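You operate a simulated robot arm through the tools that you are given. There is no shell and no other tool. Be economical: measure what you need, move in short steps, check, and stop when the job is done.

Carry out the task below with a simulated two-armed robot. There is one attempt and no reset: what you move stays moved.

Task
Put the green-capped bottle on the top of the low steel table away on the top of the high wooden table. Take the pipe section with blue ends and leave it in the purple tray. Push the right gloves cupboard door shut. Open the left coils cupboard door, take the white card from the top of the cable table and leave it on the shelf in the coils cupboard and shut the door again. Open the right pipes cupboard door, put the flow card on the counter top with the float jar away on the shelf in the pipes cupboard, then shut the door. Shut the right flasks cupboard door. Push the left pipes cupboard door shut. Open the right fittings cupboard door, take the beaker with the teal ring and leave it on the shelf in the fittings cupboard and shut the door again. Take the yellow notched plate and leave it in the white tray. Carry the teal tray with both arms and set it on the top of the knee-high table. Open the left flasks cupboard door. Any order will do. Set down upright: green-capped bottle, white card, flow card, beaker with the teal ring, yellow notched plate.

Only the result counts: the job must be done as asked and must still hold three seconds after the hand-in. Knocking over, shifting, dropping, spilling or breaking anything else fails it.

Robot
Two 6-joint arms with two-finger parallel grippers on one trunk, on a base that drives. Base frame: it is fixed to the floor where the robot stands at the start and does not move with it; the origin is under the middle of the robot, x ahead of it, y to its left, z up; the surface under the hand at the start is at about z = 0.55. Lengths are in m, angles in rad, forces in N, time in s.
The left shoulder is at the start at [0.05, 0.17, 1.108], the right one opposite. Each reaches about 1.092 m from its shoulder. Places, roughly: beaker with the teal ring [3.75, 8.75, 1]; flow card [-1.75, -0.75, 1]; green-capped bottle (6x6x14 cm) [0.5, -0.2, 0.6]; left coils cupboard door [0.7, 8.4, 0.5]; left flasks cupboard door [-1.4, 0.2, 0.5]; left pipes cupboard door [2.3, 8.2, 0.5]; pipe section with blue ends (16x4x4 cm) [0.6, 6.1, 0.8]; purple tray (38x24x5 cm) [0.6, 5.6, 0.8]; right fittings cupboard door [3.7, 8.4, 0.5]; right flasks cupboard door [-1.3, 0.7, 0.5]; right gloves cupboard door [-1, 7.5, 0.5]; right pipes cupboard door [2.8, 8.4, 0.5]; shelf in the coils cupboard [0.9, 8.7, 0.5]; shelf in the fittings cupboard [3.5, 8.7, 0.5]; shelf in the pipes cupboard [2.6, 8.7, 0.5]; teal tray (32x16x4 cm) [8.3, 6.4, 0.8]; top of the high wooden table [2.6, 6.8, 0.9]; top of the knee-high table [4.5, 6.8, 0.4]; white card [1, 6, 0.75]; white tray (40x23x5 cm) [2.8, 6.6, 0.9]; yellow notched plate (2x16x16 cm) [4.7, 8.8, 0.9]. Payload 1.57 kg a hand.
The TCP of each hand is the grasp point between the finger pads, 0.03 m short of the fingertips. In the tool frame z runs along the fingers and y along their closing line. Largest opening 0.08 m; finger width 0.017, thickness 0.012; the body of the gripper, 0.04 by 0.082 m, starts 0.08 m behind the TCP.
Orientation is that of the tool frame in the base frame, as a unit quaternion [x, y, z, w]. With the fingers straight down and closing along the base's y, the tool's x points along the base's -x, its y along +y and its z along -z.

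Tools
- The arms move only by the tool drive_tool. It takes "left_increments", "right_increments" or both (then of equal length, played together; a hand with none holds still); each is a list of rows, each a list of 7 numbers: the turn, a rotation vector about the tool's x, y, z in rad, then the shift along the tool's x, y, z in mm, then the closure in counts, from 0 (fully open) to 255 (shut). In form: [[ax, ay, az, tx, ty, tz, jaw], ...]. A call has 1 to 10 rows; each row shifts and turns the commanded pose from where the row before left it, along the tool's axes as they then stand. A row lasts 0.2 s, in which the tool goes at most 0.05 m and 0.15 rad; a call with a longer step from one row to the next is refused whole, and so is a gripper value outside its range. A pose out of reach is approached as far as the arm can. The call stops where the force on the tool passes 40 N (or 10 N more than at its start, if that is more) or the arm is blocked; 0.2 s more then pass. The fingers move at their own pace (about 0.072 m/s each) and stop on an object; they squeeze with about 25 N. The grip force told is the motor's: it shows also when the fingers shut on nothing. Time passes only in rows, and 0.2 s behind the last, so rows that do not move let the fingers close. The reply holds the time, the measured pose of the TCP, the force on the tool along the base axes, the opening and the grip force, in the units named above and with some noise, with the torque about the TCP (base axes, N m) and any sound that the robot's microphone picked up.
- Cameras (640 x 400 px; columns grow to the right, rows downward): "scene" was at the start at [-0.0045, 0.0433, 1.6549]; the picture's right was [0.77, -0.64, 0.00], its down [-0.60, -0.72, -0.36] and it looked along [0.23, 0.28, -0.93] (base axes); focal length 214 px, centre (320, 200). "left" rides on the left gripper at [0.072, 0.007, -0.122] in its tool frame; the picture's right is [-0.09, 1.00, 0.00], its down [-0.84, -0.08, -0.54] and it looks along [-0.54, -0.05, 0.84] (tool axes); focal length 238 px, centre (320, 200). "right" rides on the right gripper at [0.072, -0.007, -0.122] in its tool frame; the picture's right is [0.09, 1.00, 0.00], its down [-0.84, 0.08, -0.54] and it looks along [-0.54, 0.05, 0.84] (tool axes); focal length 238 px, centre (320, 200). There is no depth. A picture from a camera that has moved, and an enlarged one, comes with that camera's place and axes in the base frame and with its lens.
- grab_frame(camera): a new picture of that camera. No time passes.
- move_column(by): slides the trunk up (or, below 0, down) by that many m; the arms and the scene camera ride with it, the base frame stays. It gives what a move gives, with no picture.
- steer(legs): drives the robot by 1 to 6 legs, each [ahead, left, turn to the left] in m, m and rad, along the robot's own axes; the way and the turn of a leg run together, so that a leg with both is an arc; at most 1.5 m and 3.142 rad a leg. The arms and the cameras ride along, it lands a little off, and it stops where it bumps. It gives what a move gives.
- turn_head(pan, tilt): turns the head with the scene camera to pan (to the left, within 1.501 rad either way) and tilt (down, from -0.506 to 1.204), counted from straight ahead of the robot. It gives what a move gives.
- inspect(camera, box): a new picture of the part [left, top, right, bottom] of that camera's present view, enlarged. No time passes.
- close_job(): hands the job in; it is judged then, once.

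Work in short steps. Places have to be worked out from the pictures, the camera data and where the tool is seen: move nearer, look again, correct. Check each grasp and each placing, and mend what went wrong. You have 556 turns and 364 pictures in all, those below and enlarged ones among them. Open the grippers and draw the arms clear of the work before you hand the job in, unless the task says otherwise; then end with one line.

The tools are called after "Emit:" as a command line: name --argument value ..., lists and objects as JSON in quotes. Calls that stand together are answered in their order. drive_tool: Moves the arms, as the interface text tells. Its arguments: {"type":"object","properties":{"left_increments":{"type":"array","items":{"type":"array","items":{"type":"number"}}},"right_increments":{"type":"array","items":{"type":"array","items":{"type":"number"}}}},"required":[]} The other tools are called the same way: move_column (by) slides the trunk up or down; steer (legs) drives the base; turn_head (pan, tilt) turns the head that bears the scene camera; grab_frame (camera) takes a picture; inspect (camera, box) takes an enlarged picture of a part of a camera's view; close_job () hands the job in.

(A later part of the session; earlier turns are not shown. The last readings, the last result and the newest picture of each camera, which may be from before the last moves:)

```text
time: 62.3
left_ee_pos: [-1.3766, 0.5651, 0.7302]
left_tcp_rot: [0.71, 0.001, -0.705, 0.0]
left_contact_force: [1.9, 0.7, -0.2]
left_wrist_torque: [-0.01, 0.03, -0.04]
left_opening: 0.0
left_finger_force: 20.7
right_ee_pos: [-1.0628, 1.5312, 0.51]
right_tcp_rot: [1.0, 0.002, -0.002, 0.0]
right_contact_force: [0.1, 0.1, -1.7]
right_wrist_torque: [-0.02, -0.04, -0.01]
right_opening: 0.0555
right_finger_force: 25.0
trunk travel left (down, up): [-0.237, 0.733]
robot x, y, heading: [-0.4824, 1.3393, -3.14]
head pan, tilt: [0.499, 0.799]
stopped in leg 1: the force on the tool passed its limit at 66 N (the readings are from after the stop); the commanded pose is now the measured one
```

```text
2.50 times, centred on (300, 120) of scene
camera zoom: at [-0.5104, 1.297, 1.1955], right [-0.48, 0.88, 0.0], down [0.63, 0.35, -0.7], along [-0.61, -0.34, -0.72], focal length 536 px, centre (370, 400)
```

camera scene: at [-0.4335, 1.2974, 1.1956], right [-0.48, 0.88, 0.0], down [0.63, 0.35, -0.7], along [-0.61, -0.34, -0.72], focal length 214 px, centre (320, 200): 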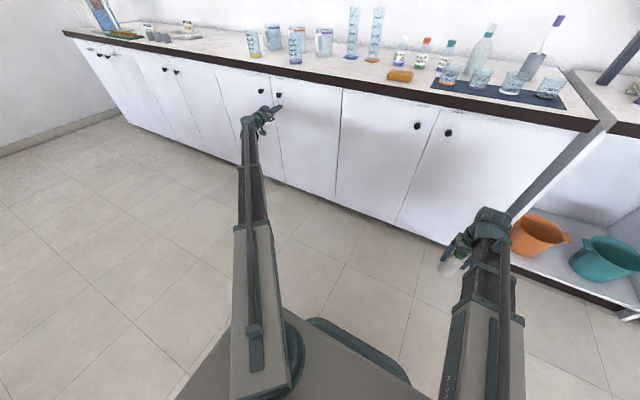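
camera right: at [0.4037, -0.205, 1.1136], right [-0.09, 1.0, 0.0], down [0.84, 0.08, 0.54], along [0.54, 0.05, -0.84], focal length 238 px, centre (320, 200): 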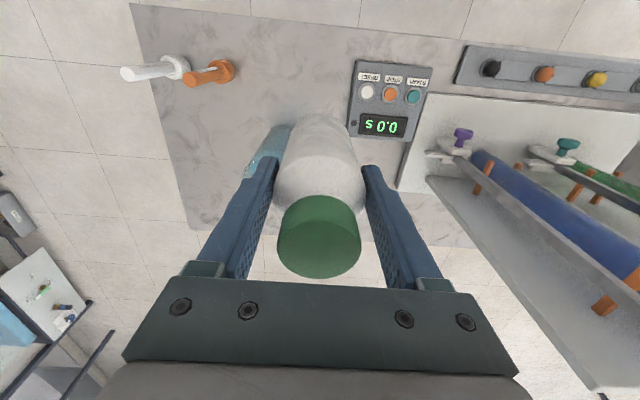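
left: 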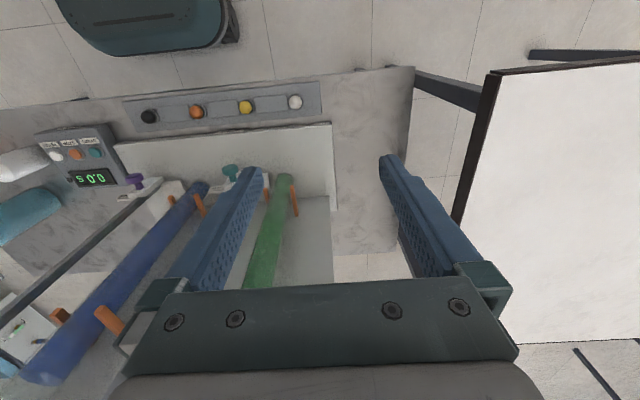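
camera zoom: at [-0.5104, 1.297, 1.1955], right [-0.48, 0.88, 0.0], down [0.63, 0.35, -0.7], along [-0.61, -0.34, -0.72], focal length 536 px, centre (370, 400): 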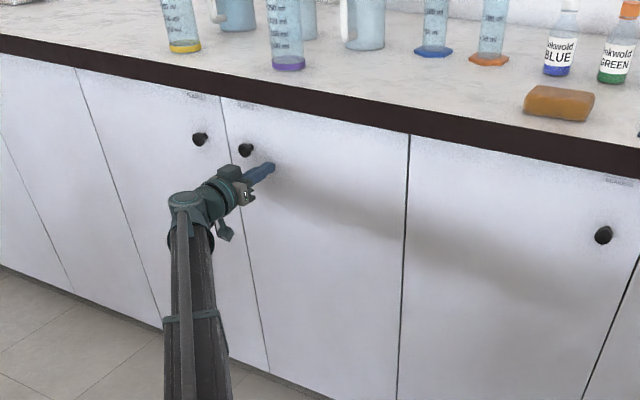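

The right flasks door is shut. Next, the left flasks door: knob at about (-1.39, 0.457, 0.778). I back off, shift the base left and the hand right so that the left hand is in front of it.

Emit:
steer --legs '[[-0.2, 0, 0], [0, 0.6, 0]]'

Emit:
drive_tool --left_increments '[[0, 0, 0, 0, -49, 0, 130], [0, 0, 0, 0, -49, 0, 130], [0, 0, 0, 0, -49, 0, 130], [0, 0, 0, 0, -49, 0, 130], [0, 0, 0, 0, -49, 0, 130], [0, 0, 0, 0, -49, 0, 130], [0, 0, 0, 0, -49, 0, 130], [0, 0, 0, 0, -49, 0, 130], [0, 0, 0, 0, -49, 0, 130], [0, 0, 0, 0, -49, 0, 130]]'

Emit:
move_column --by 0.046

Emit:
grab_frame --camera "left"

Emit:
grab_frame --camera "scene"

```text
time: 67.0
left_ee_pos: [-1.1777, -0.0321, 0.7303]
left_tcp_rot: [0.71, 0.0, -0.704, -0.001]
left_contact_force: [-0.1, -0.1, -0.5]
left_wrist_torque: [-0.03, -0.02, 0.0]
left_opening: 0.0
left_finger_force: 20.8
right_ee_pos: [-0.8585, 0.9316, 0.5103]
right_tcp_rot: [1.0, 0.0, -0.002, 0.0]
right_contact_force: [0.4, 0.9, -2.1]
right_wrist_torque: [-0.02, 0.0, 0.01]
right_opening: 0.0556
right_finger_force: 24.8
trunk travel left (down, up): [-0.237, 0.733]
robot x, y, heading: [-0.2768, 0.7333, -3.141]
head pan, tilt: [0.499, 0.799]
```

```text
time: 69.2
left_ee_pos: [-1.1746, 0.4556, 0.7306]
left_tcp_rot: [0.71, 0.001, -0.704, 0.0]
left_contact_force: [-0.3, -0.8, 0.3]
left_wrist_torque: [0.0, 0.03, 0.02]
left_opening: 0.0392
left_finger_force: 0.1
right_ee_pos: [-0.8582, 0.931, 0.5106]
right_tcp_rot: [1.0, 0.0, -0.001, 0.0]
right_contact_force: [0.5, -0.5, -2.7]
right_wrist_torque: [0.0, 0.0, -0.02]
right_opening: 0.0554
right_finger_force: 25.3
trunk travel left (down, up): [-0.237, 0.733]
robot x, y, heading: [-0.2764, 0.7337, -3.141]
head pan, tilt: [0.499, 0.799]
```

```text
time: 70.0
left_ee_pos: [-1.1739, 0.4559, 0.7764]
left_tcp_rot: [0.71, -0.001, -0.704, -0.001]
left_contact_force: [-0.2, -0.6, 0.0]
left_wrist_torque: [0.0, 0.03, -0.02]
left_opening: 0.0393
left_finger_force: 0.2
right_ee_pos: [-0.859, 0.9315, 0.5568]
right_tcp_rot: [1.0, 0.0, -0.001, 0.0]
right_contact_force: [-0.6, 0.3, -3.1]
right_wrist_torque: [0.0, 0.0, -0.01]
right_opening: 0.0553
right_finger_force: 25.2
trunk travel left (down, up): [-0.283, 0.687]
robot x, y, heading: [-0.2777, 0.7346, -3.138]
head pan, tilt: [0.499, 0.799]
```

```text
336 pictures are left
camera left: at [-1.0517, 0.448, 0.7042], right [0.0, -1.0, 0.09], down [0.54, 0.08, 0.84], along [-0.84, 0.05, 0.53], focal length 238 px, centre (320, 200)
```

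left: 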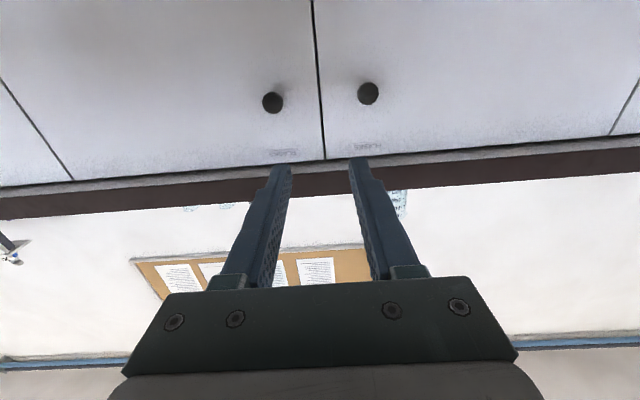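

```text
335 pictures are left
camera scene: at [-0.3063, 0.6944, 1.2416], right [-0.48, 0.88, 0.0], down [0.63, 0.34, -0.7], along [-0.61, -0.33, -0.72], focal length 214 px, centre (320, 200)
```

scene: 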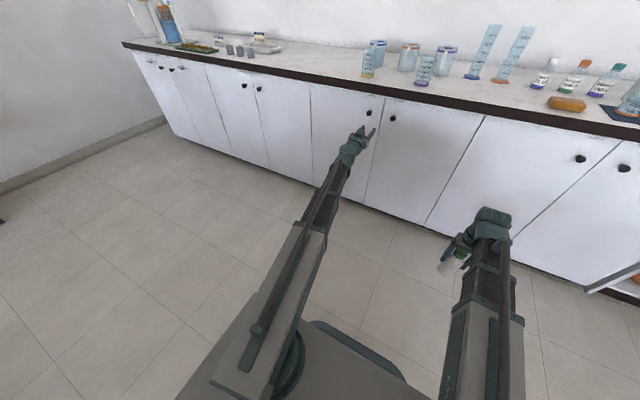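

The hand camera puts the left-door knob at y≈0.39, z≈0.757. I shift there, approach to 8 cm and look again.

Emit:
drive_tool --left_increments '[[0, 0, 0, 0, 33, 0, 130], [0, 0, 0, 0, 33, 0, 130], [0, 0, 0, 0, 0, 40, 130], [0, 0, 0, 0, 0, 40, 130], [0, 0, 0, 0, 0, 30, 130], [0, 0, 0, 0, 0, 0, 130]]'

Emit:
move_column --by -0.018

Emit:
grab_frame --camera "left"

```text
time: 71.4
left_ee_pos: [-1.2836, 0.3908, 0.777]
left_tcp_rot: [0.71, -0.001, -0.704, -0.001]
left_contact_force: [-0.1, 0.1, -0.1]
left_wrist_torque: [0.0, -0.02, 0.0]
left_opening: 0.039
left_finger_force: 0.1
right_ee_pos: [-0.8583, 0.9317, 0.5568]
right_tcp_rot: [1.0, 0.0, 0.0, 0.0]
right_contact_force: [-0.3, -0.5, -2.8]
right_wrist_torque: [0.01, -0.02, -0.01]
right_opening: 0.0554
right_finger_force: 25.5
trunk travel left (down, up): [-0.283, 0.687]
robot x, y, heading: [-0.2762, 0.7345, -3.144]
head pan, tilt: [0.499, 0.799]
```

```text
time: 72.1
left_ee_pos: [-1.2849, 0.3907, 0.7576]
left_tcp_rot: [0.71, 0.0, -0.705, 0.0]
left_contact_force: [-0.6, -0.1, -0.5]
left_wrist_torque: [0.02, 0.04, -0.02]
left_opening: 0.0393
left_finger_force: 0.0
right_ee_pos: [-0.8587, 0.9319, 0.5401]
right_tcp_rot: [1.0, 0.0, -0.002, 0.0]
right_contact_force: [0.4, 0.5, -3.4]
right_wrist_torque: [-0.02, -0.03, -0.02]
right_opening: 0.0555
right_finger_force: 25.1
trunk travel left (down, up): [-0.265, 0.705]
robot x, y, heading: [-0.2752, 0.7303, -3.142]
head pan, tilt: [0.499, 0.799]
```

```text
334 pictures are left
camera left: at [-1.161, 0.3825, 0.6863], right [0.0, -1.0, 0.09], down [0.54, 0.08, 0.84], along [-0.84, 0.05, 0.53], focal length 238 px, centre (320, 200)
```

left: 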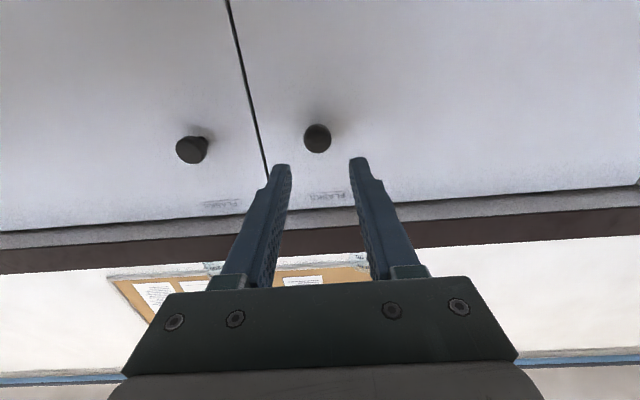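

The knob is centred between the fingers. I advance 85 mm and close.

Emit:
drive_tool --left_increments '[[0, 0, 0, 0, 0, 30, 130], [0, 0, 0, 0, 0, 30, 130], [0, 0, 0, 0, 0, 25, 130], [0, 0, 0, 0, 0, 0, 255], [0, 0, 0, 0, 0, 0, 255], [0, 0, 0, 0, 0, 0, 255]]'

Emit:
grab_frame --camera "left"

```text
time: 73.5
left_ee_pos: [-1.3705, 0.3935, 0.7579]
left_tcp_rot: [0.709, -0.001, -0.705, -0.001]
left_contact_force: [0.6, 9.2, -1.8]
left_wrist_torque: [0.04, 0.03, -0.09]
left_opening: 0.0268
left_finger_force: 37.1
right_ee_pos: [-0.8586, 0.9308, 0.5394]
right_tcp_rot: [1.0, 0.0, 0.0, 0.001]
right_contact_force: [0.5, -0.1, -3.3]
right_wrist_torque: [-0.01, -0.04, 0.01]
right_opening: 0.0555
right_finger_force: 24.7
trunk travel left (down, up): [-0.265, 0.705]
robot x, y, heading: [-0.2761, 0.7333, -3.14]
head pan, tilt: [0.499, 0.799]
```

```text
333 pictures are left
camera left: at [-1.2462, 0.3848, 0.6861], right [-0.01, -1.0, 0.09], down [0.54, 0.07, 0.84], along [-0.84, 0.05, 0.53], focal length 238 px, centre (320, 200)
```

left: 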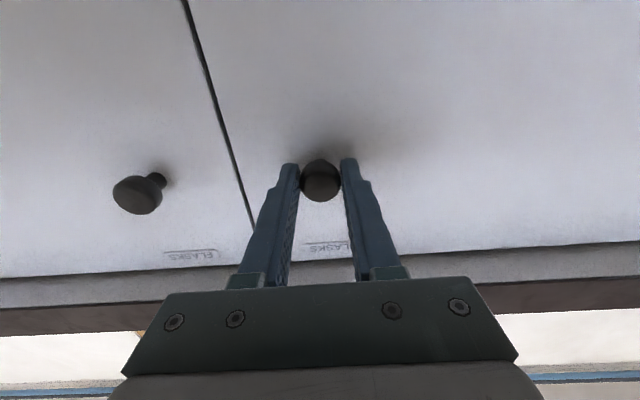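

The knob is gripped. I pull the door open along its arc (hinge near y≈0.03, radius ≈0.355), turning the hand with it.

Emit:
drive_tool --left_increments '[[0.078, 0, 0, 0, 3, -28, 255], [0.078, 0, 0, 0, 3, -28, 255], [0.078, 0, 0, 0, 3, -28, 255], [0.078, 0, 0, 0, 3, -28, 255], [0.078, 0, 0, 0, 3, -28, 255]]'

Emit:
grab_frame --camera "left"

```text
time: 74.7
left_ee_pos: [-1.2321, 0.3513, 0.757]
left_tcp_rot: [0.696, -0.135, -0.692, -0.137]
left_contact_force: [0.5, -0.2, -5.0]
left_wrist_torque: [-0.22, -0.25, 0.4]
left_opening: 0.0271
left_finger_force: 37.8
right_ee_pos: [-0.8597, 0.9303, 0.5385]
right_tcp_rot: [1.0, 0.001, 0.0, 0.0]
right_contact_force: [0.0, 0.1, -3.2]
right_wrist_torque: [-0.04, -0.01, -0.03]
right_opening: 0.0556
right_finger_force: 25.7
trunk travel left (down, up): [-0.265, 0.705]
robot x, y, heading: [-0.2761, 0.7333, -3.135]
head pan, tilt: [0.499, 0.799]
```

```text
332 pictures are left
camera left: at [-1.1216, 0.298, 0.6858], right [-0.38, -0.92, 0.09], down [0.53, -0.13, 0.84], along [-0.76, 0.36, 0.53], focal length 238 px, centre (320, 200)
```

left: 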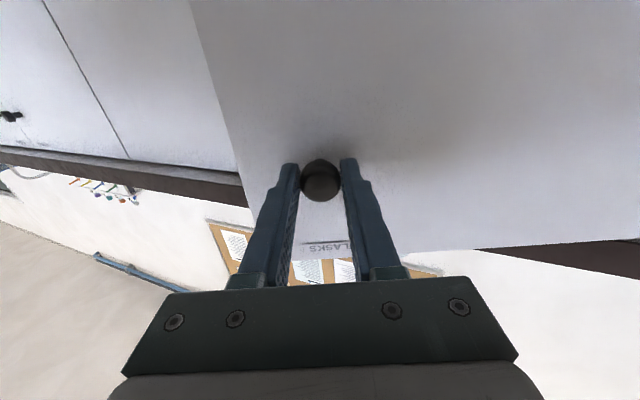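

It opens smoothly. I continue along the arc to about 70°.

Emit:
drive_tool --left_increments '[[0.078, 0, 0, 0, 3, -28, 255], [0.078, 0, 0, 0, 3, -28, 255], [0.078, 0, 0, 0, 3, -28, 255], [0.078, 0, 0, 0, 3, -28, 255], [0.078, 0, 0, 0, 3, -28, 255], [0.078, 0, 0, 0, 3, -28, 255], [0.078, 0, 0, 0, 3, -28, 255], [0.078, 0, 0, 0, 3, -28, 255], [0.078, 0, 0, 0, 3, -28, 255], [0.078, 0, 0, 0, 3, -28, 255]]'

Emit:
grab_frame --camera "scene"

```text
time: 76.3
left_ee_pos: [-1.0961, 0.2229, 0.7569]
left_tcp_rot: [0.637, -0.309, -0.634, -0.311]
left_contact_force: [-1.4, -2.9, -5.9]
left_wrist_torque: [-0.43, -0.43, 0.35]
left_opening: 0.0269
left_finger_force: 37.7
right_ee_pos: [-0.8591, 0.9302, 0.5388]
right_tcp_rot: [1.0, 0.001, 0.0, 0.0]
right_contact_force: [0.3, -0.3, -2.4]
right_wrist_torque: [-0.01, 0.0, -0.02]
right_opening: 0.0552
right_finger_force: 25.0
trunk travel left (down, up): [-0.265, 0.705]
robot x, y, heading: [-0.2717, 0.7298, -3.141]
head pan, tilt: [0.499, 0.799]
stopped in row 8 (left hand): the force on the tool passed its limit at 42 N (the readings are from after the stop); the commanded pose is now the measured one
```

```text
331 pictures are left
camera scene: at [-0.3074, 0.6939, 1.2233], right [-0.48, 0.88, 0.0], down [0.63, 0.34, -0.7], along [-0.61, -0.33, -0.72], focal length 214 px, centre (320, 200)
```

scene: 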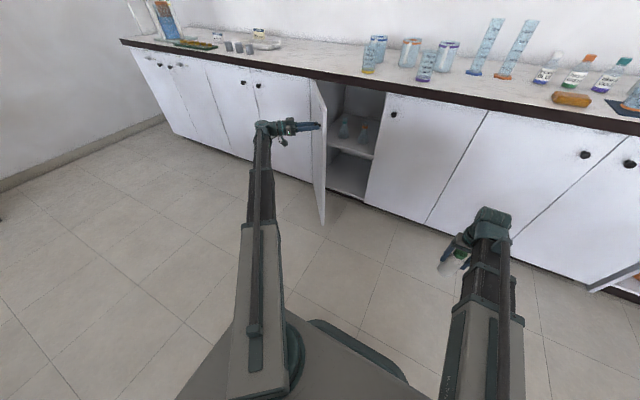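

Force limit hit at 52°; perhaps accumulated misalignment. I relax a moment and try a few more rows.

Emit:
drive_tool --left_increments '[[0, 0, 0, 0, 0, 0, 255], [0.06, 0, 0, 0, 2.4, -22, 255], [0.06, 0, 0, 0, 2.4, -22, 255], [0.06, 0, 0, 0, 2.4, -22, 255], [0.06, 0, 0, 0, 2.4, -22, 255]]'

Emit:
grab_frame --camera "left"

```text
time: 77.4
left_ee_pos: [-1.0646, 0.1571, 0.7574]
left_tcp_rot: [0.605, -0.366, -0.601, -0.372]
left_contact_force: [-4.5, -2.1, -12.2]
left_wrist_torque: [-0.57, -0.34, 0.1]
left_opening: 0.0267
left_finger_force: 37.3
left hand out of reach, approached as far as the arm can: row 5
right_ee_pos: [-0.8587, 0.9321, 0.538]
right_tcp_rot: [1.0, -0.001, 0.0, 0.0]
right_contact_force: [0.2, 0.1, -3.1]
right_wrist_torque: [0.0, 0.0, -0.03]
right_opening: 0.0554
right_finger_force: 24.8
trunk travel left (down, up): [-0.265, 0.705]
robot x, y, heading: [-0.2703, 0.7324, 3.144]
head pan, tilt: [0.499, 0.799]
stopped in row 5 (left hand): the force on the tool passed its limit at 53 N (the readings are from after the stop); the commanded pose is now the measured one
```

```text
330 pictures are left
camera left: at [-1.0141, 0.045, 0.6853], right [-0.89, -0.45, 0.08], down [0.31, -0.45, 0.84], along [-0.34, 0.77, 0.54], focal length 238 px, centre (320, 200)
```

left: 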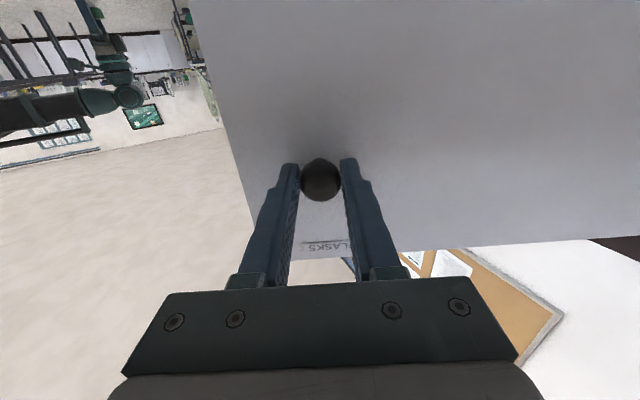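

About 62° open and the arm at its yaw limit. With the knob still held I shift the base left 0.11 to swing it to about 80°.

Emit:
steer --legs '[[-0.025, 0.113, 0]]'

Emit:
grab_frame --camera "scene"

```text
time: 78.7
left_ee_pos: [-1.0366, 0.0447, 0.7592]
left_tcp_rot: [0.603, -0.368, -0.602, -0.372]
left_contact_force: [15.8, 2.6, -15.2]
left_wrist_torque: [-0.48, -0.19, -0.35]
left_opening: 0.029
left_finger_force: 38.6
right_ee_pos: [-0.8342, 0.8178, 0.54]
right_tcp_rot: [1.0, 0.0, -0.001, 0.0]
right_contact_force: [0.9, 0.4, -2.6]
right_wrist_torque: [-0.02, -0.02, -0.01]
right_opening: 0.055
right_finger_force: 25.1
trunk travel left (down, up): [-0.265, 0.705]
robot x, y, heading: [-0.2518, 0.6238, -3.136]
head pan, tilt: [0.499, 0.799]
```

```text
329 pictures are left
camera scene: at [-0.282, 0.5803, 1.2235], right [-0.48, 0.88, 0.0], down [0.63, 0.34, -0.7], along [-0.61, -0.33, -0.72], focal length 214 px, centre (320, 200)
```

scene: 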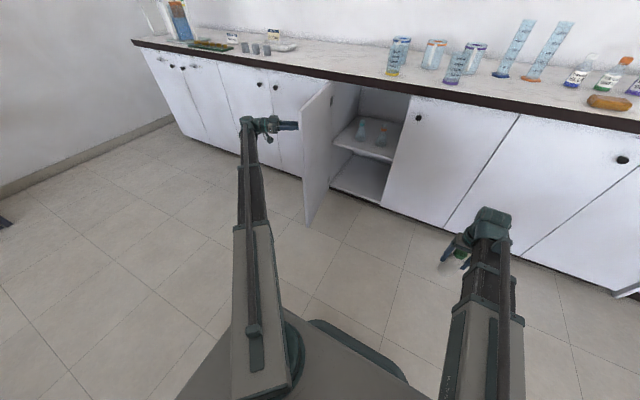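

The door is about 80° open. I open the gripper and back off with the base, away from the knob.

Emit:
drive_tool --left_increments '[[0, 0, 0, 0, 0, 0, 0], [0, 0, 0, 0, 0, 0, 0], [0, 0, 0, 0, 0, 0, 0]]'

Emit:
steer --legs '[[-0.05, 0.09, 0]]'

Emit:
grab_frame --camera "scene"

```text
time: 79.5
left_ee_pos: [-1.0368, 0.045, 0.7596]
left_tcp_rot: [0.603, -0.368, -0.602, -0.372]
left_contact_force: [0.1, -0.4, 0.0]
left_wrist_torque: [0.04, 0.05, 0.02]
left_opening: 0.08
left_finger_force: 0.1
right_ee_pos: [-0.8345, 0.818, 0.5395]
right_tcp_rot: [1.0, 0.001, 0.0, 0.0]
right_contact_force: [0.4, -0.9, -2.6]
right_wrist_torque: [-0.02, -0.01, 0.02]
right_opening: 0.0553
right_finger_force: 25.2
trunk travel left (down, up): [-0.265, 0.705]
robot x, y, heading: [-0.2525, 0.617, -3.145]
head pan, tilt: [0.499, 0.799]
```

```text
time: 80.6
left_ee_pos: [-0.9865, -0.0458, 0.7596]
left_tcp_rot: [0.603, -0.369, -0.602, -0.372]
left_contact_force: [-0.2, 0.4, -0.8]
left_wrist_torque: [0.01, 0.02, 0.0]
left_opening: 0.0797
left_finger_force: 0.1
right_ee_pos: [-0.7831, 0.7277, 0.5382]
right_tcp_rot: [1.0, 0.0, 0.0, 0.0]
right_contact_force: [0.4, 0.0, -3.1]
right_wrist_torque: [-0.01, -0.01, -0.01]
right_opening: 0.0551
right_finger_force: 24.9
trunk travel left (down, up): [-0.265, 0.705]
robot x, y, heading: [-0.1974, 0.5269, 3.14]
head pan, tilt: [0.499, 0.799]
```

```text
328 pictures are left
camera scene: at [-0.2318, 0.4909, 1.2236], right [-0.48, 0.88, 0.0], down [0.63, 0.34, -0.7], along [-0.61, -0.33, -0.72], focal length 214 px, centre (320, 200)
```

scene: 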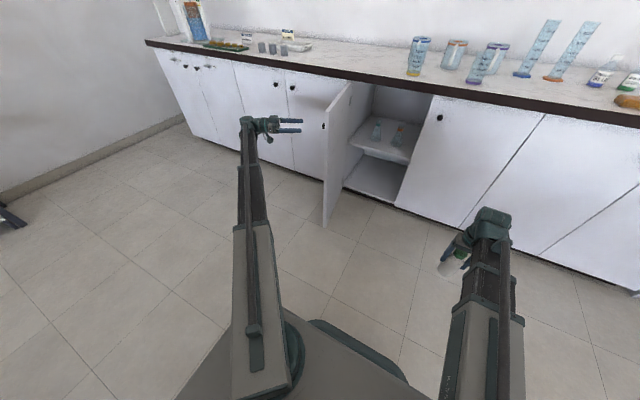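

The left flasks door stays open. Now the flow card: I raise the trunk, straighten the left hand's yaw, and draw the bottle in.

Emit:
move_column --by 0.4

Emit:
drive_tool --left_increments '[[-0.137, 0, 0, 0, -10, 0, 0], [-0.137, 0, 0, 0, -10, 0, 0], [-0.137, 0, 0, 0, -10, 0, 0], [-0.137, 0, 0, 0, -10, 0, 0], [-0.137, 0, 0, 0, -10, 0, 0], [-0.137, 0, 0, 0, 0, 0, 0], [-0.137, 0, 0, 0, 0, 0, 0], [-0.137, 0, 0, 0, 0, 0, 0]]' --right_increments '[[0, 0, 0, 20, 0, 0, 255], [0, 0, 0, 20, 0, 0, 255], [0, 0, 0, 20, 0, 0, 255], [0, 0, 0, 20, 0, 0, 255], [0, 0, 0, 20, 0, 0, 255], [0, 0, 0, 20, 0, 0, 255], [0, 0, 0, 20, 0, 0, 255], [0, 0, 0, 20, 0, 0, 255]]'

Emit:
move_column --by 0.2

```text
time: 84.5
left_ee_pos: [-0.9866, -0.0449, 1.1591]
left_tcp_rot: [0.603, -0.369, -0.602, -0.372]
left_contact_force: [0.5, -1.0, -0.4]
left_wrist_torque: [-0.01, -0.03, -0.01]
left_opening: 0.08
left_finger_force: 0.0
right_ee_pos: [-0.7833, 0.7281, 0.9392]
right_tcp_rot: [1.0, 0.0, 0.0, 0.0]
right_contact_force: [-0.4, 0.6, -2.1]
right_wrist_torque: [-0.02, -0.04, 0.03]
right_opening: 0.055
right_finger_force: 25.7
trunk travel left (down, up): [-0.665, 0.305]
robot x, y, heading: [-0.1987, 0.5305, 3.143]
head pan, tilt: [0.499, 0.799]
```

```text
time: 86.2
left_ee_pos: [-0.9491, -0.011, 1.16]
left_tcp_rot: [0.708, 0.0, -0.707, -0.002]
left_contact_force: [-0.2, 0.1, -0.2]
left_wrist_torque: [0.02, 0.04, 0.02]
left_opening: 0.08
left_finger_force: 0.1
right_ee_pos: [-0.6575, 0.7303, 0.9395]
right_tcp_rot: [1.0, -0.001, 0.0, 0.0]
right_contact_force: [-0.5, -0.3, -2.4]
right_wrist_torque: [-0.01, -0.01, -0.01]
right_opening: 0.0553
right_finger_force: 25.0
right hand out of reach, approached as far as the arm can: row 7, 8
trunk travel left (down, up): [-0.665, 0.305]
robot x, y, heading: [-0.2006, 0.5298, -3.14]
head pan, tilt: [0.499, 0.799]
```

```text
time: 88.4
left_ee_pos: [-0.9503, -0.0117, 1.3583]
left_tcp_rot: [0.708, 0.0, -0.706, -0.003]
left_contact_force: [-0.7, -0.4, -1.1]
left_wrist_torque: [-0.03, 0.03, 0.01]
left_opening: 0.0801
left_finger_force: 0.0
right_ee_pos: [-0.6564, 0.7297, 1.1383]
right_tcp_rot: [1.0, 0.0, 0.001, 0.001]
right_contact_force: [-0.1, 0.4, -2.8]
right_wrist_torque: [-0.01, -0.01, -0.03]
right_opening: 0.0551
right_finger_force: 24.5
trunk travel left (down, up): [-0.865, 0.105]
robot x, y, heading: [-0.1974, 0.5294, 3.136]
head pan, tilt: [0.499, 0.799]
```

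I pitch the left hand down again, then drive to stand before the flow card.

Emit:
drive_tool --left_increments '[[0, 0.15, 0, 0, 0, 0, 0], [0, 0.15, 0, 0, 0, 0, 0], [0, 0.15, 0, 0, 0, 0, 0], [0, 0.15, 0, 0, 0, 0, 0], [0, 0.15, 0, 0, 0, 0, 0], [0, 0.15, 0, 0, 0, 0, 0], [0, 0.15, 0, 0, 0, 0, 0], [0, 0.15, 0, 0, 0, 0, 0], [0, 0.15, 0, 0, 0, 0, 0], [0, 0.15, 0, 0, 0, 0, 0]]'

Emit:
steer --legs '[[0, 1.05, 0], [0.45, 0, 0]]'

Emit:
grab_frame --camera "left"

Emit:
grab_frame --camera "scene"

```text
time: 90.6
left_ee_pos: [-0.9501, -0.0119, 1.1394]
left_tcp_rot: [0.999, -0.002, -0.034, -0.002]
left_contact_force: [0.6, -0.2, -0.5]
left_wrist_torque: [0.0, -0.02, -0.05]
left_opening: 0.0801
left_finger_force: 0.1
left hand out of reach, approached as far as the arm can: row 1, 2, 3, 4, 5, 6, 7, 8, 9, 10
right_ee_pos: [-0.6579, 0.7302, 1.1392]
right_tcp_rot: [1.0, -0.001, 0.001, 0.001]
right_contact_force: [0.1, 0.0, -2.5]
right_wrist_torque: [0.0, -0.02, 0.0]
right_opening: 0.0551
right_finger_force: 25.3
trunk travel left (down, up): [-0.865, 0.105]
robot x, y, heading: [-0.2019, 0.532, -3.141]
head pan, tilt: [0.499, 0.799]
```

```text
time: 98.4
left_ee_pos: [-1.4115, -1.0547, 1.139]
left_tcp_rot: [0.999, -0.006, -0.034, -0.002]
left_contact_force: [-0.4, -0.4, -0.2]
left_wrist_torque: [-0.02, -0.02, 0.03]
left_opening: 0.08
left_finger_force: 0.1
right_ee_pos: [-1.1131, -0.3164, 1.1392]
right_tcp_rot: [1.0, -0.003, 0.001, 0.001]
right_contact_force: [-0.4, -0.8, -1.6]
right_wrist_torque: [0.0, -0.05, -0.03]
right_opening: 0.055
right_finger_force: 24.7
trunk travel left (down, up): [-0.865, 0.105]
robot x, y, heading: [-0.6601, -0.5221, 3.135]
head pan, tilt: [0.499, 0.799]
```

```text
327 pictures are left
camera left: at [-1.3309, -1.0646, 1.2556], right [-0.1, -0.99, 0.0], down [-0.8, 0.08, 0.6], along [-0.6, 0.06, -0.8], focal length 238 px, centre (320, 200)
```

left: 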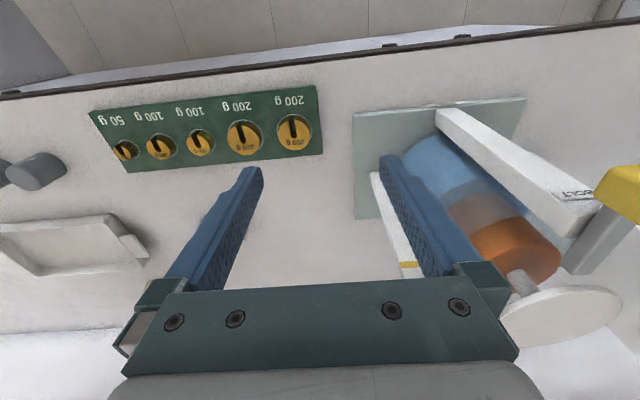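

```text
326 pictures are left
camera scene: at [-0.69, -0.5574, 1.8236], right [-0.47, 0.88, 0.0], down [0.63, 0.34, -0.7], along [-0.61, -0.33, -0.72], focal length 214 px, centre (320, 200)
```

scene: 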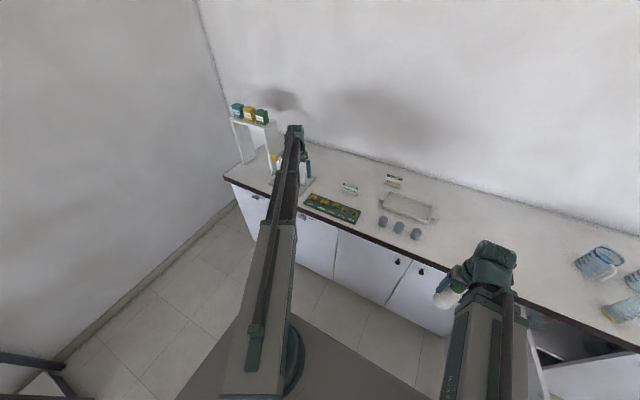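

The card is near (-1.80, -0.64). I raise the trunk a bit to be clear of the jar, and bring the left hand over to y≈-0.64 to view the card.

Emit:
move_column --by 0.1

Emit:
drive_tool --left_increments '[[0, 0.07, 0, 0, -41, 0, 0], [0, 0, 0, 0, -41, 0, 0], [0, 0, 0, 0, -41, 0, 0], [0, 0, 0, 0, -41, 0, 0], [0, 0, 0, 0, -41, 0, 0], [0, 0, 0, 0, -41, 0, 0], [0, 0, 0, -20, -41, 0, 0], [0, 0, 0, -20, -41, 0, 0], [0, 0, 0, -20, -41, 0, 0], [0, 0, 0, -20, -41, 0, 0]]'

Emit:
grab_frame --camera "left"

```text
time: 99.7
left_ee_pos: [-1.4093, -1.055, 1.2396]
left_tcp_rot: [0.999, -0.006, -0.036, -0.002]
left_contact_force: [0.0, -0.6, 0.1]
left_wrist_torque: [0.02, -0.02, 0.01]
left_opening: 0.08
left_finger_force: 0.0
right_ee_pos: [-1.1128, -0.3157, 1.2387]
right_tcp_rot: [1.0, -0.004, -0.001, 0.0]
right_contact_force: [1.2, -0.2, -1.5]
right_wrist_torque: [0.01, -0.04, 0.01]
right_opening: 0.0551
right_finger_force: 25.6
trunk travel left (down, up): [-0.965, 0.005]
robot x, y, heading: [-0.653, -0.5206, 3.135]
head pan, tilt: [0.499, 0.799]
```

```text
time: 101.9
left_ee_pos: [-1.4844, -0.6436, 1.238]
left_tcp_rot: [1.0, -0.005, 0.001, -0.002]
left_contact_force: [0.2, -0.1, -0.2]
left_wrist_torque: [-0.03, -0.05, 0.0]
left_opening: 0.0799
left_finger_force: 0.2
right_ee_pos: [-1.1132, -0.3151, 1.2393]
right_tcp_rot: [1.0, -0.003, 0.001, 0.0]
right_contact_force: [-0.9, 0.7, -2.9]
right_wrist_torque: [-0.01, -0.04, 0.0]
right_opening: 0.055
right_finger_force: 24.6
trunk travel left (down, up): [-0.965, 0.005]
robot x, y, heading: [-0.6554, -0.5199, 3.137]
head pan, tilt: [0.499, 0.799]
```

```text
325 pictures are left
camera left: at [-1.4133, -0.6521, 1.3606], right [-0.1, -0.99, 0.0], down [-0.84, 0.08, 0.54], along [-0.54, 0.06, -0.84], focal length 238 px, centre (320, 200)
```

left: 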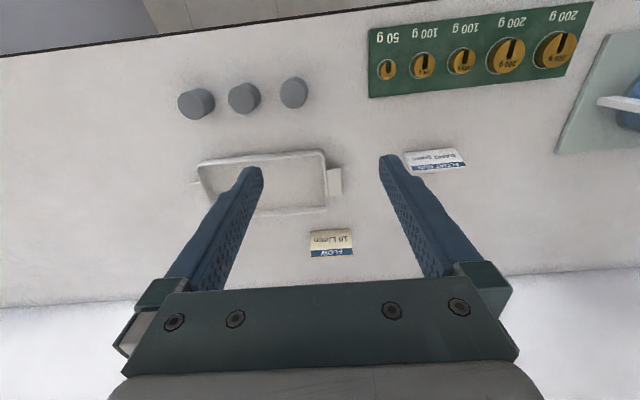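

The flow card stands at about (-1.80, -0.638), ~10 cm wide, leaning back. I turn the left hand by 90° so it closes along x, with the camera on its +y side, and drive 0.15 closer.

Emit:
drive_tool --left_increments '[[0, 0, -0.148, 0, 0, 0, 0], [0, 0, -0.148, 0, 0, 0, 0], [0, 0, -0.148, 0, 0, 0, 0], [0, 0, -0.148, 0, 0, 0, 0], [0, 0, -0.148, 0, 0, 0, 0], [0, 0, -0.148, 0, 0, 0, 0], [0, 0, -0.148, 0, 0, 0, 0], [0, 0, -0.148, 0, 0, 0, 0], [0, 0, -0.148, 0, 0, 0, 0], [0, 0, -0.148, 0, 0, 0, 0]]'

Emit:
steer --legs '[[0.15, 0, 0]]'

Emit:
grab_frame --camera "left"

```text
time: 104.1
left_ee_pos: [-1.4857, -0.6441, 1.2398]
left_tcp_rot: [0.742, 0.671, 0.001, -0.002]
left_contact_force: [-0.3, -1.0, 0.2]
left_wrist_torque: [0.04, 0.0, 0.01]
left_opening: 0.08
left_finger_force: 0.1
right_ee_pos: [-1.1136, -0.3162, 1.2391]
right_tcp_rot: [1.0, -0.004, 0.0, 0.0]
right_contact_force: [0.2, -0.8, -3.1]
right_wrist_torque: [0.02, 0.0, 0.03]
right_opening: 0.0549
right_finger_force: 24.8
trunk travel left (down, up): [-0.965, 0.005]
robot x, y, heading: [-0.6591, -0.5219, 3.131]
head pan, tilt: [0.499, 0.799]
```

```text
time: 105.5
left_ee_pos: [-1.6353, -0.6441, 1.2387]
left_tcp_rot: [0.742, 0.671, 0.002, -0.001]
left_contact_force: [0.0, 0.0, -0.4]
left_wrist_torque: [-0.01, -0.01, 0.01]
left_opening: 0.0801
left_finger_force: 0.0
right_ee_pos: [-1.2633, -0.3141, 1.2381]
right_tcp_rot: [1.0, -0.002, 0.0, -0.001]
right_contact_force: [-0.2, 0.2, -2.6]
right_wrist_torque: [0.01, -0.07, -0.03]
right_opening: 0.0551
right_finger_force: 24.9
trunk travel left (down, up): [-0.965, 0.005]
robot x, y, heading: [-0.8072, -0.5174, 3.135]
head pan, tilt: [0.499, 0.799]
```

```text
324 pictures are left
camera left: at [-1.6221, -0.5749, 1.36], right [0.98, -0.19, 0.0], down [-0.16, -0.83, 0.54], along [-0.1, -0.53, -0.84], focal length 238 px, centre (320, 200)
```

left: 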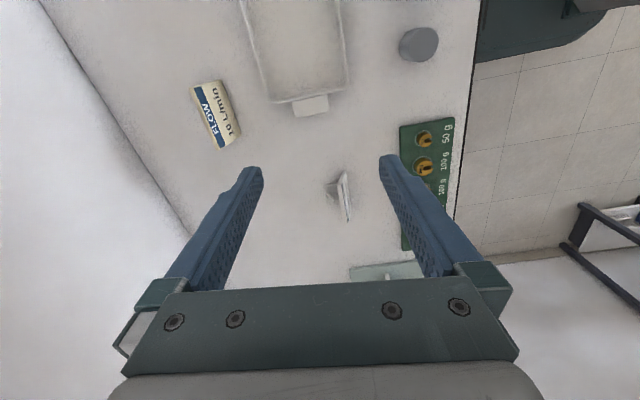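

I finish the yaw and move the hand over the card, then look from the side.

Emit:
drive_tool --left_increments '[[0, 0, -0.1, 0, 0, 0, 0], [0, 0, 0, 0, -34, 0, 0], [0, 0, 0, 0, -34, 0, 0], [0, 0, 0, 0, -34, 0, 0], [0, 0, 0, 0, -34, 0, 0], [0, 0, 0, 0, -34, 0, 0], [0, 0, 0, 0, 0, 0, 0]]'

Emit:
move_column --by -0.15

Emit:
grab_frame --camera "left"

```text
time: 107.1
left_ee_pos: [-1.7277, -0.6444, 1.2402]
left_tcp_rot: [0.708, 0.707, 0.0, -0.002]
left_contact_force: [-0.3, 0.6, 0.4]
left_wrist_torque: [-0.01, 0.01, -0.03]
left_opening: 0.0799
left_finger_force: 0.0
left hand out of reach, approached as far as the arm can: row 4, 5, 6
right_ee_pos: [-1.26, -0.3149, 1.2401]
right_tcp_rot: [1.0, -0.002, 0.0, 0.001]
right_contact_force: [0.2, 0.4, -3.2]
right_wrist_torque: [0.02, -0.02, -0.03]
right_opening: 0.055
right_finger_force: 25.3
trunk travel left (down, up): [-0.965, 0.005]
robot x, y, heading: [-0.8091, -0.52, 3.135]
head pan, tilt: [0.499, 0.799]
```

```text
time: 108.8
left_ee_pos: [-1.728, -0.6434, 1.0892]
left_tcp_rot: [0.708, 0.707, 0.0, -0.002]
left_contact_force: [0.3, 0.2, -0.5]
left_wrist_torque: [-0.01, -0.03, 0.0]
left_opening: 0.0802
left_finger_force: 0.1
right_ee_pos: [-1.2604, -0.3137, 1.0896]
right_tcp_rot: [1.0, -0.003, 0.0, 0.0]
right_contact_force: [-0.3, -0.9, -2.8]
right_wrist_torque: [-0.03, 0.02, 0.03]
right_opening: 0.0551
right_finger_force: 24.6
trunk travel left (down, up): [-0.815, 0.155]
robot x, y, heading: [-0.8053, -0.5181, 3.138]
head pan, tilt: [0.499, 0.799]
```

```text
323 pictures are left
camera left: at [-1.7211, -0.5741, 1.2112], right [1.0, -0.09, 0.0], down [-0.08, -0.84, 0.54], along [-0.05, -0.54, -0.84], focal length 238 px, centre (320, 200)
```

left: 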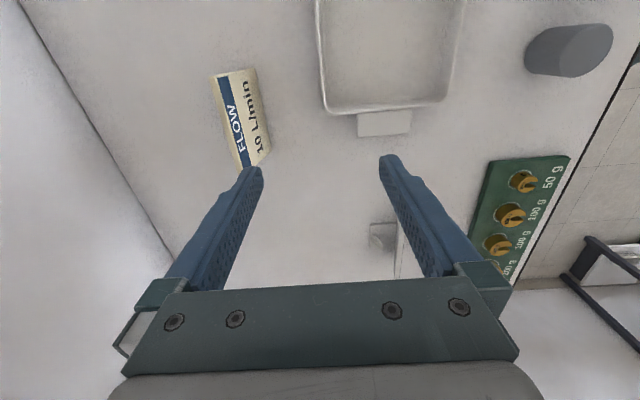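

The arm's reach ends short and the bottle would near the counter edge. I raise, turn the robot right by 0.3 and shift so that the left shoulder is nearer and the bottle farther.

Emit:
move_column --by 0.12

Emit:
steer --legs '[[0, 0, -0.3], [0.035, 0.166, 0]]'

Emit:
drive_tool --left_increments '[[0, 0, -0.15, 0, 0, 0, 0], [0, 0, -0.15, 0, 0, 0, 0], [0, 0, 0, 0, 0, 0, 0]]'

Emit:
grab_frame --camera "left"

```text
time: 110.3
left_ee_pos: [-1.7282, -0.6442, 1.2096]
left_tcp_rot: [0.707, 0.707, 0.001, -0.001]
left_contact_force: [-0.2, 1.4, 0.0]
left_wrist_torque: [0.01, -0.04, -0.02]
left_opening: 0.0799
left_finger_force: 0.1
right_ee_pos: [-1.262, -0.3144, 1.2088]
right_tcp_rot: [1.0, -0.003, 0.0, 0.001]
right_contact_force: [-0.3, -0.2, -2.7]
right_wrist_torque: [0.03, -0.03, 0.01]
right_opening: 0.0552
right_finger_force: 25.2
trunk travel left (down, up): [-0.935, 0.035]
robot x, y, heading: [-0.8054, -0.5198, 3.138]
head pan, tilt: [0.499, 0.799]
```

```text
time: 112.8
left_ee_pos: [-1.8092, -0.5154, 1.2086]
left_tcp_rot: [0.806, 0.592, 0.001, -0.001]
left_contact_force: [0.2, 0.0, -0.6]
left_wrist_torque: [0.02, -0.04, 0.01]
left_opening: 0.0801
left_finger_force: 0.2
right_ee_pos: [-1.2651, -0.3394, 1.2089]
right_tcp_rot: [0.988, -0.153, 0.003, -0.001]
right_contact_force: [-0.1, -0.4, -3.0]
right_wrist_torque: [0.03, -0.01, -0.02]
right_opening: 0.0552
right_finger_force: 25.4
trunk travel left (down, up): [-0.935, 0.035]
robot x, y, heading: [-0.89, -0.6674, 2.834]
head pan, tilt: [0.499, 0.799]
```

```text
time: 113.6
left_ee_pos: [-1.8076, -0.5153, 1.2084]
left_tcp_rot: [0.707, 0.707, 0.0, -0.001]
left_contact_force: [-0.1, 0.1, 0.5]
left_wrist_torque: [-0.01, -0.04, 0.0]
left_opening: 0.0801
left_finger_force: 0.1
right_ee_pos: [-1.2646, -0.3364, 1.2098]
right_tcp_rot: [0.988, -0.152, 0.0, 0.001]
right_contact_force: [0.2, 0.2, -2.2]
right_wrist_torque: [-0.02, -0.02, 0.01]
right_opening: 0.055
right_finger_force: 24.9
trunk travel left (down, up): [-0.935, 0.035]
robot x, y, heading: [-0.8907, -0.6636, 2.835]
head pan, tilt: [0.499, 0.799]
```

```text
322 pictures are left
camera left: at [-1.801, -0.4442, 1.331], right [1.0, -0.09, 0.0], down [-0.08, -0.84, 0.54], along [-0.05, -0.54, -0.84], focal length 238 px, centre (320, 200)
```

left: 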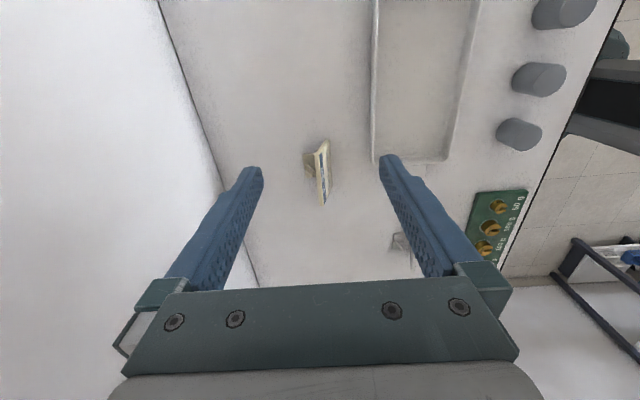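

The card is seen edge-on; I enlarge it to judge its profile and yaw.

Emit:
inspect --camera "left" --box '[270, 120, 370, 220]'

```text
4.00 times, centred on (320, 170) of left
camera zoom: at [-1.801, -0.4442, 1.331], right [1.0, -0.09, 0.0], down [-0.08, -0.84, 0.54], along [-0.05, -0.54, -0.84], focal length 953 px, centre (320, 320)
```

zoom: 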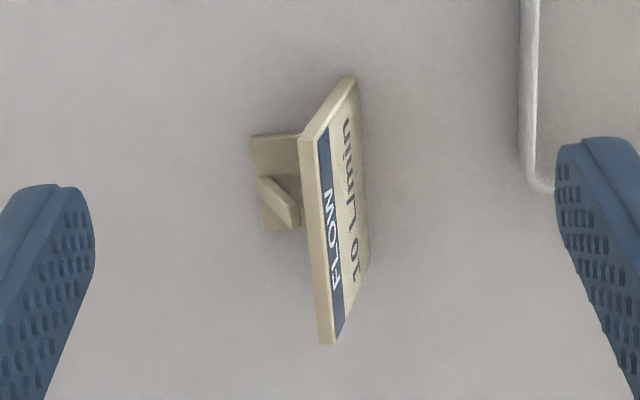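

The card is a plate (about 9.5 x 6.7 cm, leaning back) with a foot behind. For later placing under a counter I grip it with the hand tilted about 35° in the plate's plane (coming from +y); I shift the base and tilt the hand.

Emit:
steer --legs '[[0.03, -0.1, 0]]'

Emit:
drive_tool --left_increments '[[0, -0.122, 0, 0, 0, 0, 0], [0, -0.122, 0, 0, 0, 0, 0], [0, -0.122, 0, 0, 0, 0, 0], [0, -0.122, 0, 0, 0, 0, 0], [0, -0.122, 0, 0, 0, 0, 0], [0, 0, 0, 0, 0, 0, 0]]'

Emit:
grab_frame --camera "left"

```text
time: 114.7
left_ee_pos: [-1.8062, -0.408, 1.209]
left_tcp_rot: [0.708, 0.706, 0.001, -0.001]
left_contact_force: [-0.1, 0.3, -0.2]
left_wrist_torque: [-0.04, -0.01, -0.03]
left_opening: 0.0801
left_finger_force: 0.0
right_ee_pos: [-1.2608, -0.231, 1.2089]
right_tcp_rot: [0.988, -0.152, 0.0, 0.001]
right_contact_force: [0.4, -0.2, -2.7]
right_wrist_torque: [-0.06, 0.0, 0.01]
right_opening: 0.0552
right_finger_force: 24.8
trunk travel left (down, up): [-0.935, 0.035]
robot x, y, heading: [-0.8822, -0.5621, 2.842]
head pan, tilt: [0.499, 0.799]
```

```text
time: 116.1
left_ee_pos: [-1.7611, -0.4305, 1.2484]
left_tcp_rot: [0.676, 0.674, -0.211, 0.21]
left_contact_force: [-0.6, -0.2, 0.2]
left_wrist_torque: [0.02, 0.01, 0.05]
left_opening: 0.0801
left_finger_force: 0.1
left hand out of reach, approached as far as the arm can: row 1, 2, 3, 4, 5
right_ee_pos: [-1.2633, -0.2325, 1.2104]
right_tcp_rot: [0.988, -0.152, 0.0, 0.001]
right_contact_force: [1.0, 0.0, -2.0]
right_wrist_torque: [-0.02, 0.01, 0.0]
right_opening: 0.0549
right_finger_force: 25.1
trunk travel left (down, up): [-0.935, 0.035]
robot x, y, heading: [-0.8879, -0.5623, 2.837]
head pan, tilt: [0.499, 0.799]
```

```text
320 pictures are left
camera left: at [-1.7534, -0.3033, 1.3072], right [1.0, -0.08, 0.05], down [-0.08, -0.38, 0.92], along [-0.05, -0.92, -0.38], focal length 238 px, centre (320, 200)
```

left: 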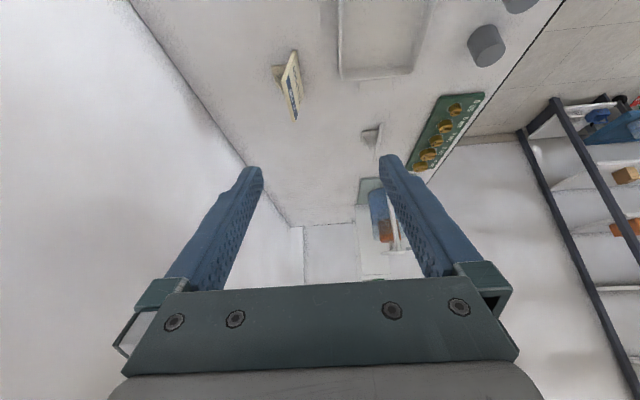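

I roll the hand to match the plate's backward lean, and turn the base a little more to keep the reach.

Emit:
steer --legs '[[0, 0, -0.2], [0.056, -0.069, 0]]'

Emit:
drive_tool --left_increments '[[0, 0, 0, 0, 0, 0, 0]]'

```text
time: 118.0
left_ee_pos: [-1.733, -0.1721, 1.2481]
left_tcp_rot: [0.74, 0.603, -0.231, 0.188]
left_contact_force: [0.1, 0.4, -0.1]
left_wrist_torque: [-0.06, 0.0, 0.01]
left_opening: 0.08
left_finger_force: 0.0
right_ee_pos: [-1.2066, -0.0756, 1.2092]
right_tcp_rot: [0.969, -0.249, 0.001, 0.001]
right_contact_force: [0.1, 0.1, -2.8]
right_wrist_torque: [-0.02, 0.02, 0.0]
right_opening: 0.055
right_finger_force: 24.7
trunk travel left (down, up): [-0.935, 0.035]
robot x, y, heading: [-0.9013, -0.475, 2.634]
head pan, tilt: [0.499, 0.799]
```

```text
time: 118.4
left_ee_pos: [-1.7342, -0.1725, 1.248]
left_tcp_rot: [0.739, 0.604, -0.231, 0.188]
left_contact_force: [1.1, 0.7, 0.3]
left_wrist_torque: [0.0, -0.01, 0.02]
left_opening: 0.0797
left_finger_force: 0.0
right_ee_pos: [-1.2066, -0.0776, 1.2089]
right_tcp_rot: [0.968, -0.25, 0.001, 0.0]
right_contact_force: [-0.2, -0.3, -2.4]
right_wrist_torque: [-0.01, -0.05, 0.04]
right_opening: 0.0547
right_finger_force: 25.3
trunk travel left (down, up): [-0.935, 0.035]
robot x, y, heading: [-0.9009, -0.4756, 2.638]
head pan, tilt: [0.499, 0.799]
```

I undo the yaw turn and apply the roll to match the lean.

Emit:
drive_tool --left_increments '[[-0.0575, 0, -0.082, 0, 0, 0, 0], [-0.0575, 0, -0.082, 0, 0, 0, 0], [-0.119, 0, 0.083, 0, 0, 0, 0], [-0.119, 0, 0.083, 0, 0, 0, 0], [0, 0, 0, 0, 0, 0, 0]]'

```text
time: 119.6
left_ee_pos: [-1.7087, -0.2096, 1.2463]
left_tcp_rot: [0.708, 0.644, -0.136, 0.256]
left_contact_force: [0.1, 0.2, 0.0]
left_wrist_torque: [0.0, 0.01, 0.01]
left_opening: 0.08
left_finger_force: 0.0
left hand out of reach, approached as far as the arm can: row 1, 2, 3, 4
right_ee_pos: [-1.2056, -0.0753, 1.2099]
right_tcp_rot: [0.968, -0.249, 0.0, 0.001]
right_contact_force: [-0.2, -0.1, -2.3]
right_wrist_torque: [-0.02, -0.02, -0.01]
right_opening: 0.0548
right_finger_force: 25.0
trunk travel left (down, up): [-0.935, 0.035]
robot x, y, heading: [-0.9094, -0.4723, 2.64]
head pan, tilt: [0.499, 0.799]
```

I move toward the spot above the card and check.

Emit:
drive_tool --left_increments '[[0, 0, 0, -35, -8.8, 20, 0], [0, 0, 0, -35, -8.8, 20, 0], [0, 0, 0, -35, -8.8, 20, 0], [0, 0, 0, -35, -8.8, 20, 0], [0, 0, 0, -35, -8.8, 20, 0], [0, 0, 0, -35, -8.8, 20, 0], [0, 0, 0, -35, -8.8, 20, 0], [0, 0, 0, -35, -8.8, 20, 0], [0, 0, 0, -35, -8.8, 20, 0], [0, 0, 0, 0, 0, 0, 0]]'

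Emit:
grab_frame --camera "left"

```text
time: 121.8
left_ee_pos: [-1.8042, -0.5681, 1.2459]
left_tcp_rot: [0.708, 0.644, -0.136, 0.256]
left_contact_force: [-0.1, 0.1, -0.2]
left_wrist_torque: [-0.02, 0.02, 0.01]
left_opening: 0.0798
left_finger_force: 0.1
right_ee_pos: [-1.2057, -0.0753, 1.2096]
right_tcp_rot: [0.968, -0.25, 0.0, 0.0]
right_contact_force: [-0.4, 0.9, -2.6]
right_wrist_torque: [0.0, -0.05, 0.0]
right_opening: 0.0548
right_finger_force: 24.7
trunk travel left (down, up): [-0.935, 0.035]
robot x, y, heading: [-0.9022, -0.4739, 2.632]
head pan, tilt: [0.499, 0.799]
```

```text
319 pictures are left
camera left: at [-1.804, -0.4431, 1.3111], right [0.96, -0.12, 0.24], down [-0.26, -0.41, 0.87], along [0.0, -0.9, -0.43], focal length 238 px, centre (320, 200)
```

left: 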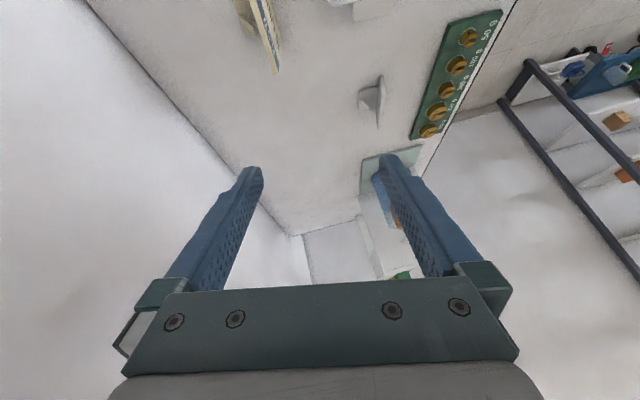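

I lower by 0.2 m to look at the alignment with the card.

Emit:
move_column --by -0.19

Emit:
grab_frame --camera "left"

Emit:
grab_frame --camera "scene"

```text
time: 123.9
left_ee_pos: [-1.8034, -0.5687, 1.0556]
left_tcp_rot: [0.707, 0.645, -0.135, 0.257]
left_contact_force: [-0.9, 0.5, 1.4]
left_wrist_torque: [0.0, 0.01, 0.02]
left_opening: 0.08
left_finger_force: 0.0
right_ee_pos: [-1.2067, -0.0777, 1.0184]
right_tcp_rot: [0.968, -0.25, 0.0, 0.0]
right_contact_force: [-0.8, -0.3, -2.4]
right_wrist_torque: [0.01, 0.0, -0.02]
right_opening: 0.0549
right_finger_force: 24.2
trunk travel left (down, up): [-0.745, 0.225]
robot x, y, heading: [-0.9018, -0.4783, 2.641]
head pan, tilt: [0.499, 0.799]
```

```text
318 pictures are left
camera left: at [-1.804, -0.4433, 1.1211], right [0.96, -0.12, 0.24], down [-0.26, -0.41, 0.87], along [0.0, -0.9, -0.43], focal length 238 px, centre (320, 200)
```

left: 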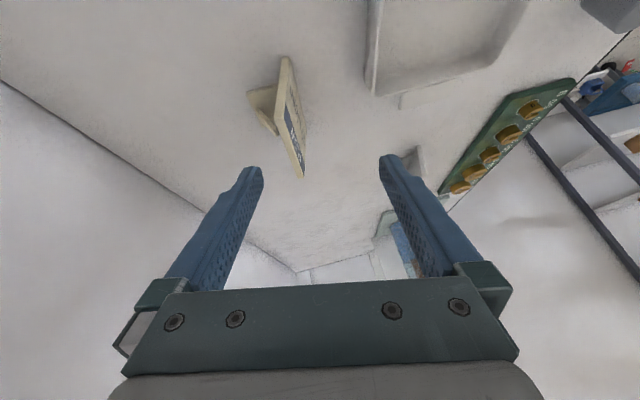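

```text
317 pictures are left
camera scene: at [-0.9495, -0.4925, 1.7036], right [0.01, 1.0, 0.0], down [0.72, 0.0, -0.7], along [-0.7, 0.0, -0.72], focal length 214 px, centre (320, 200)
```

scene: 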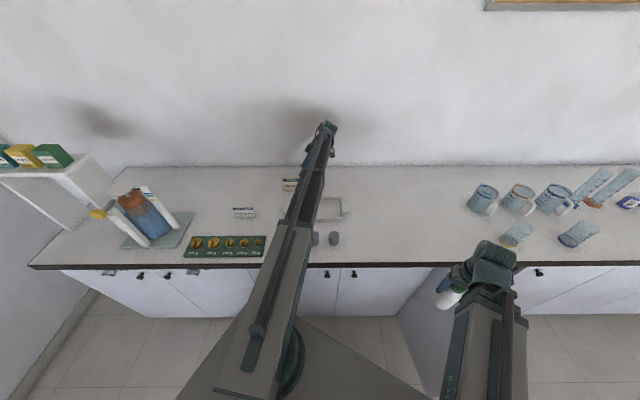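

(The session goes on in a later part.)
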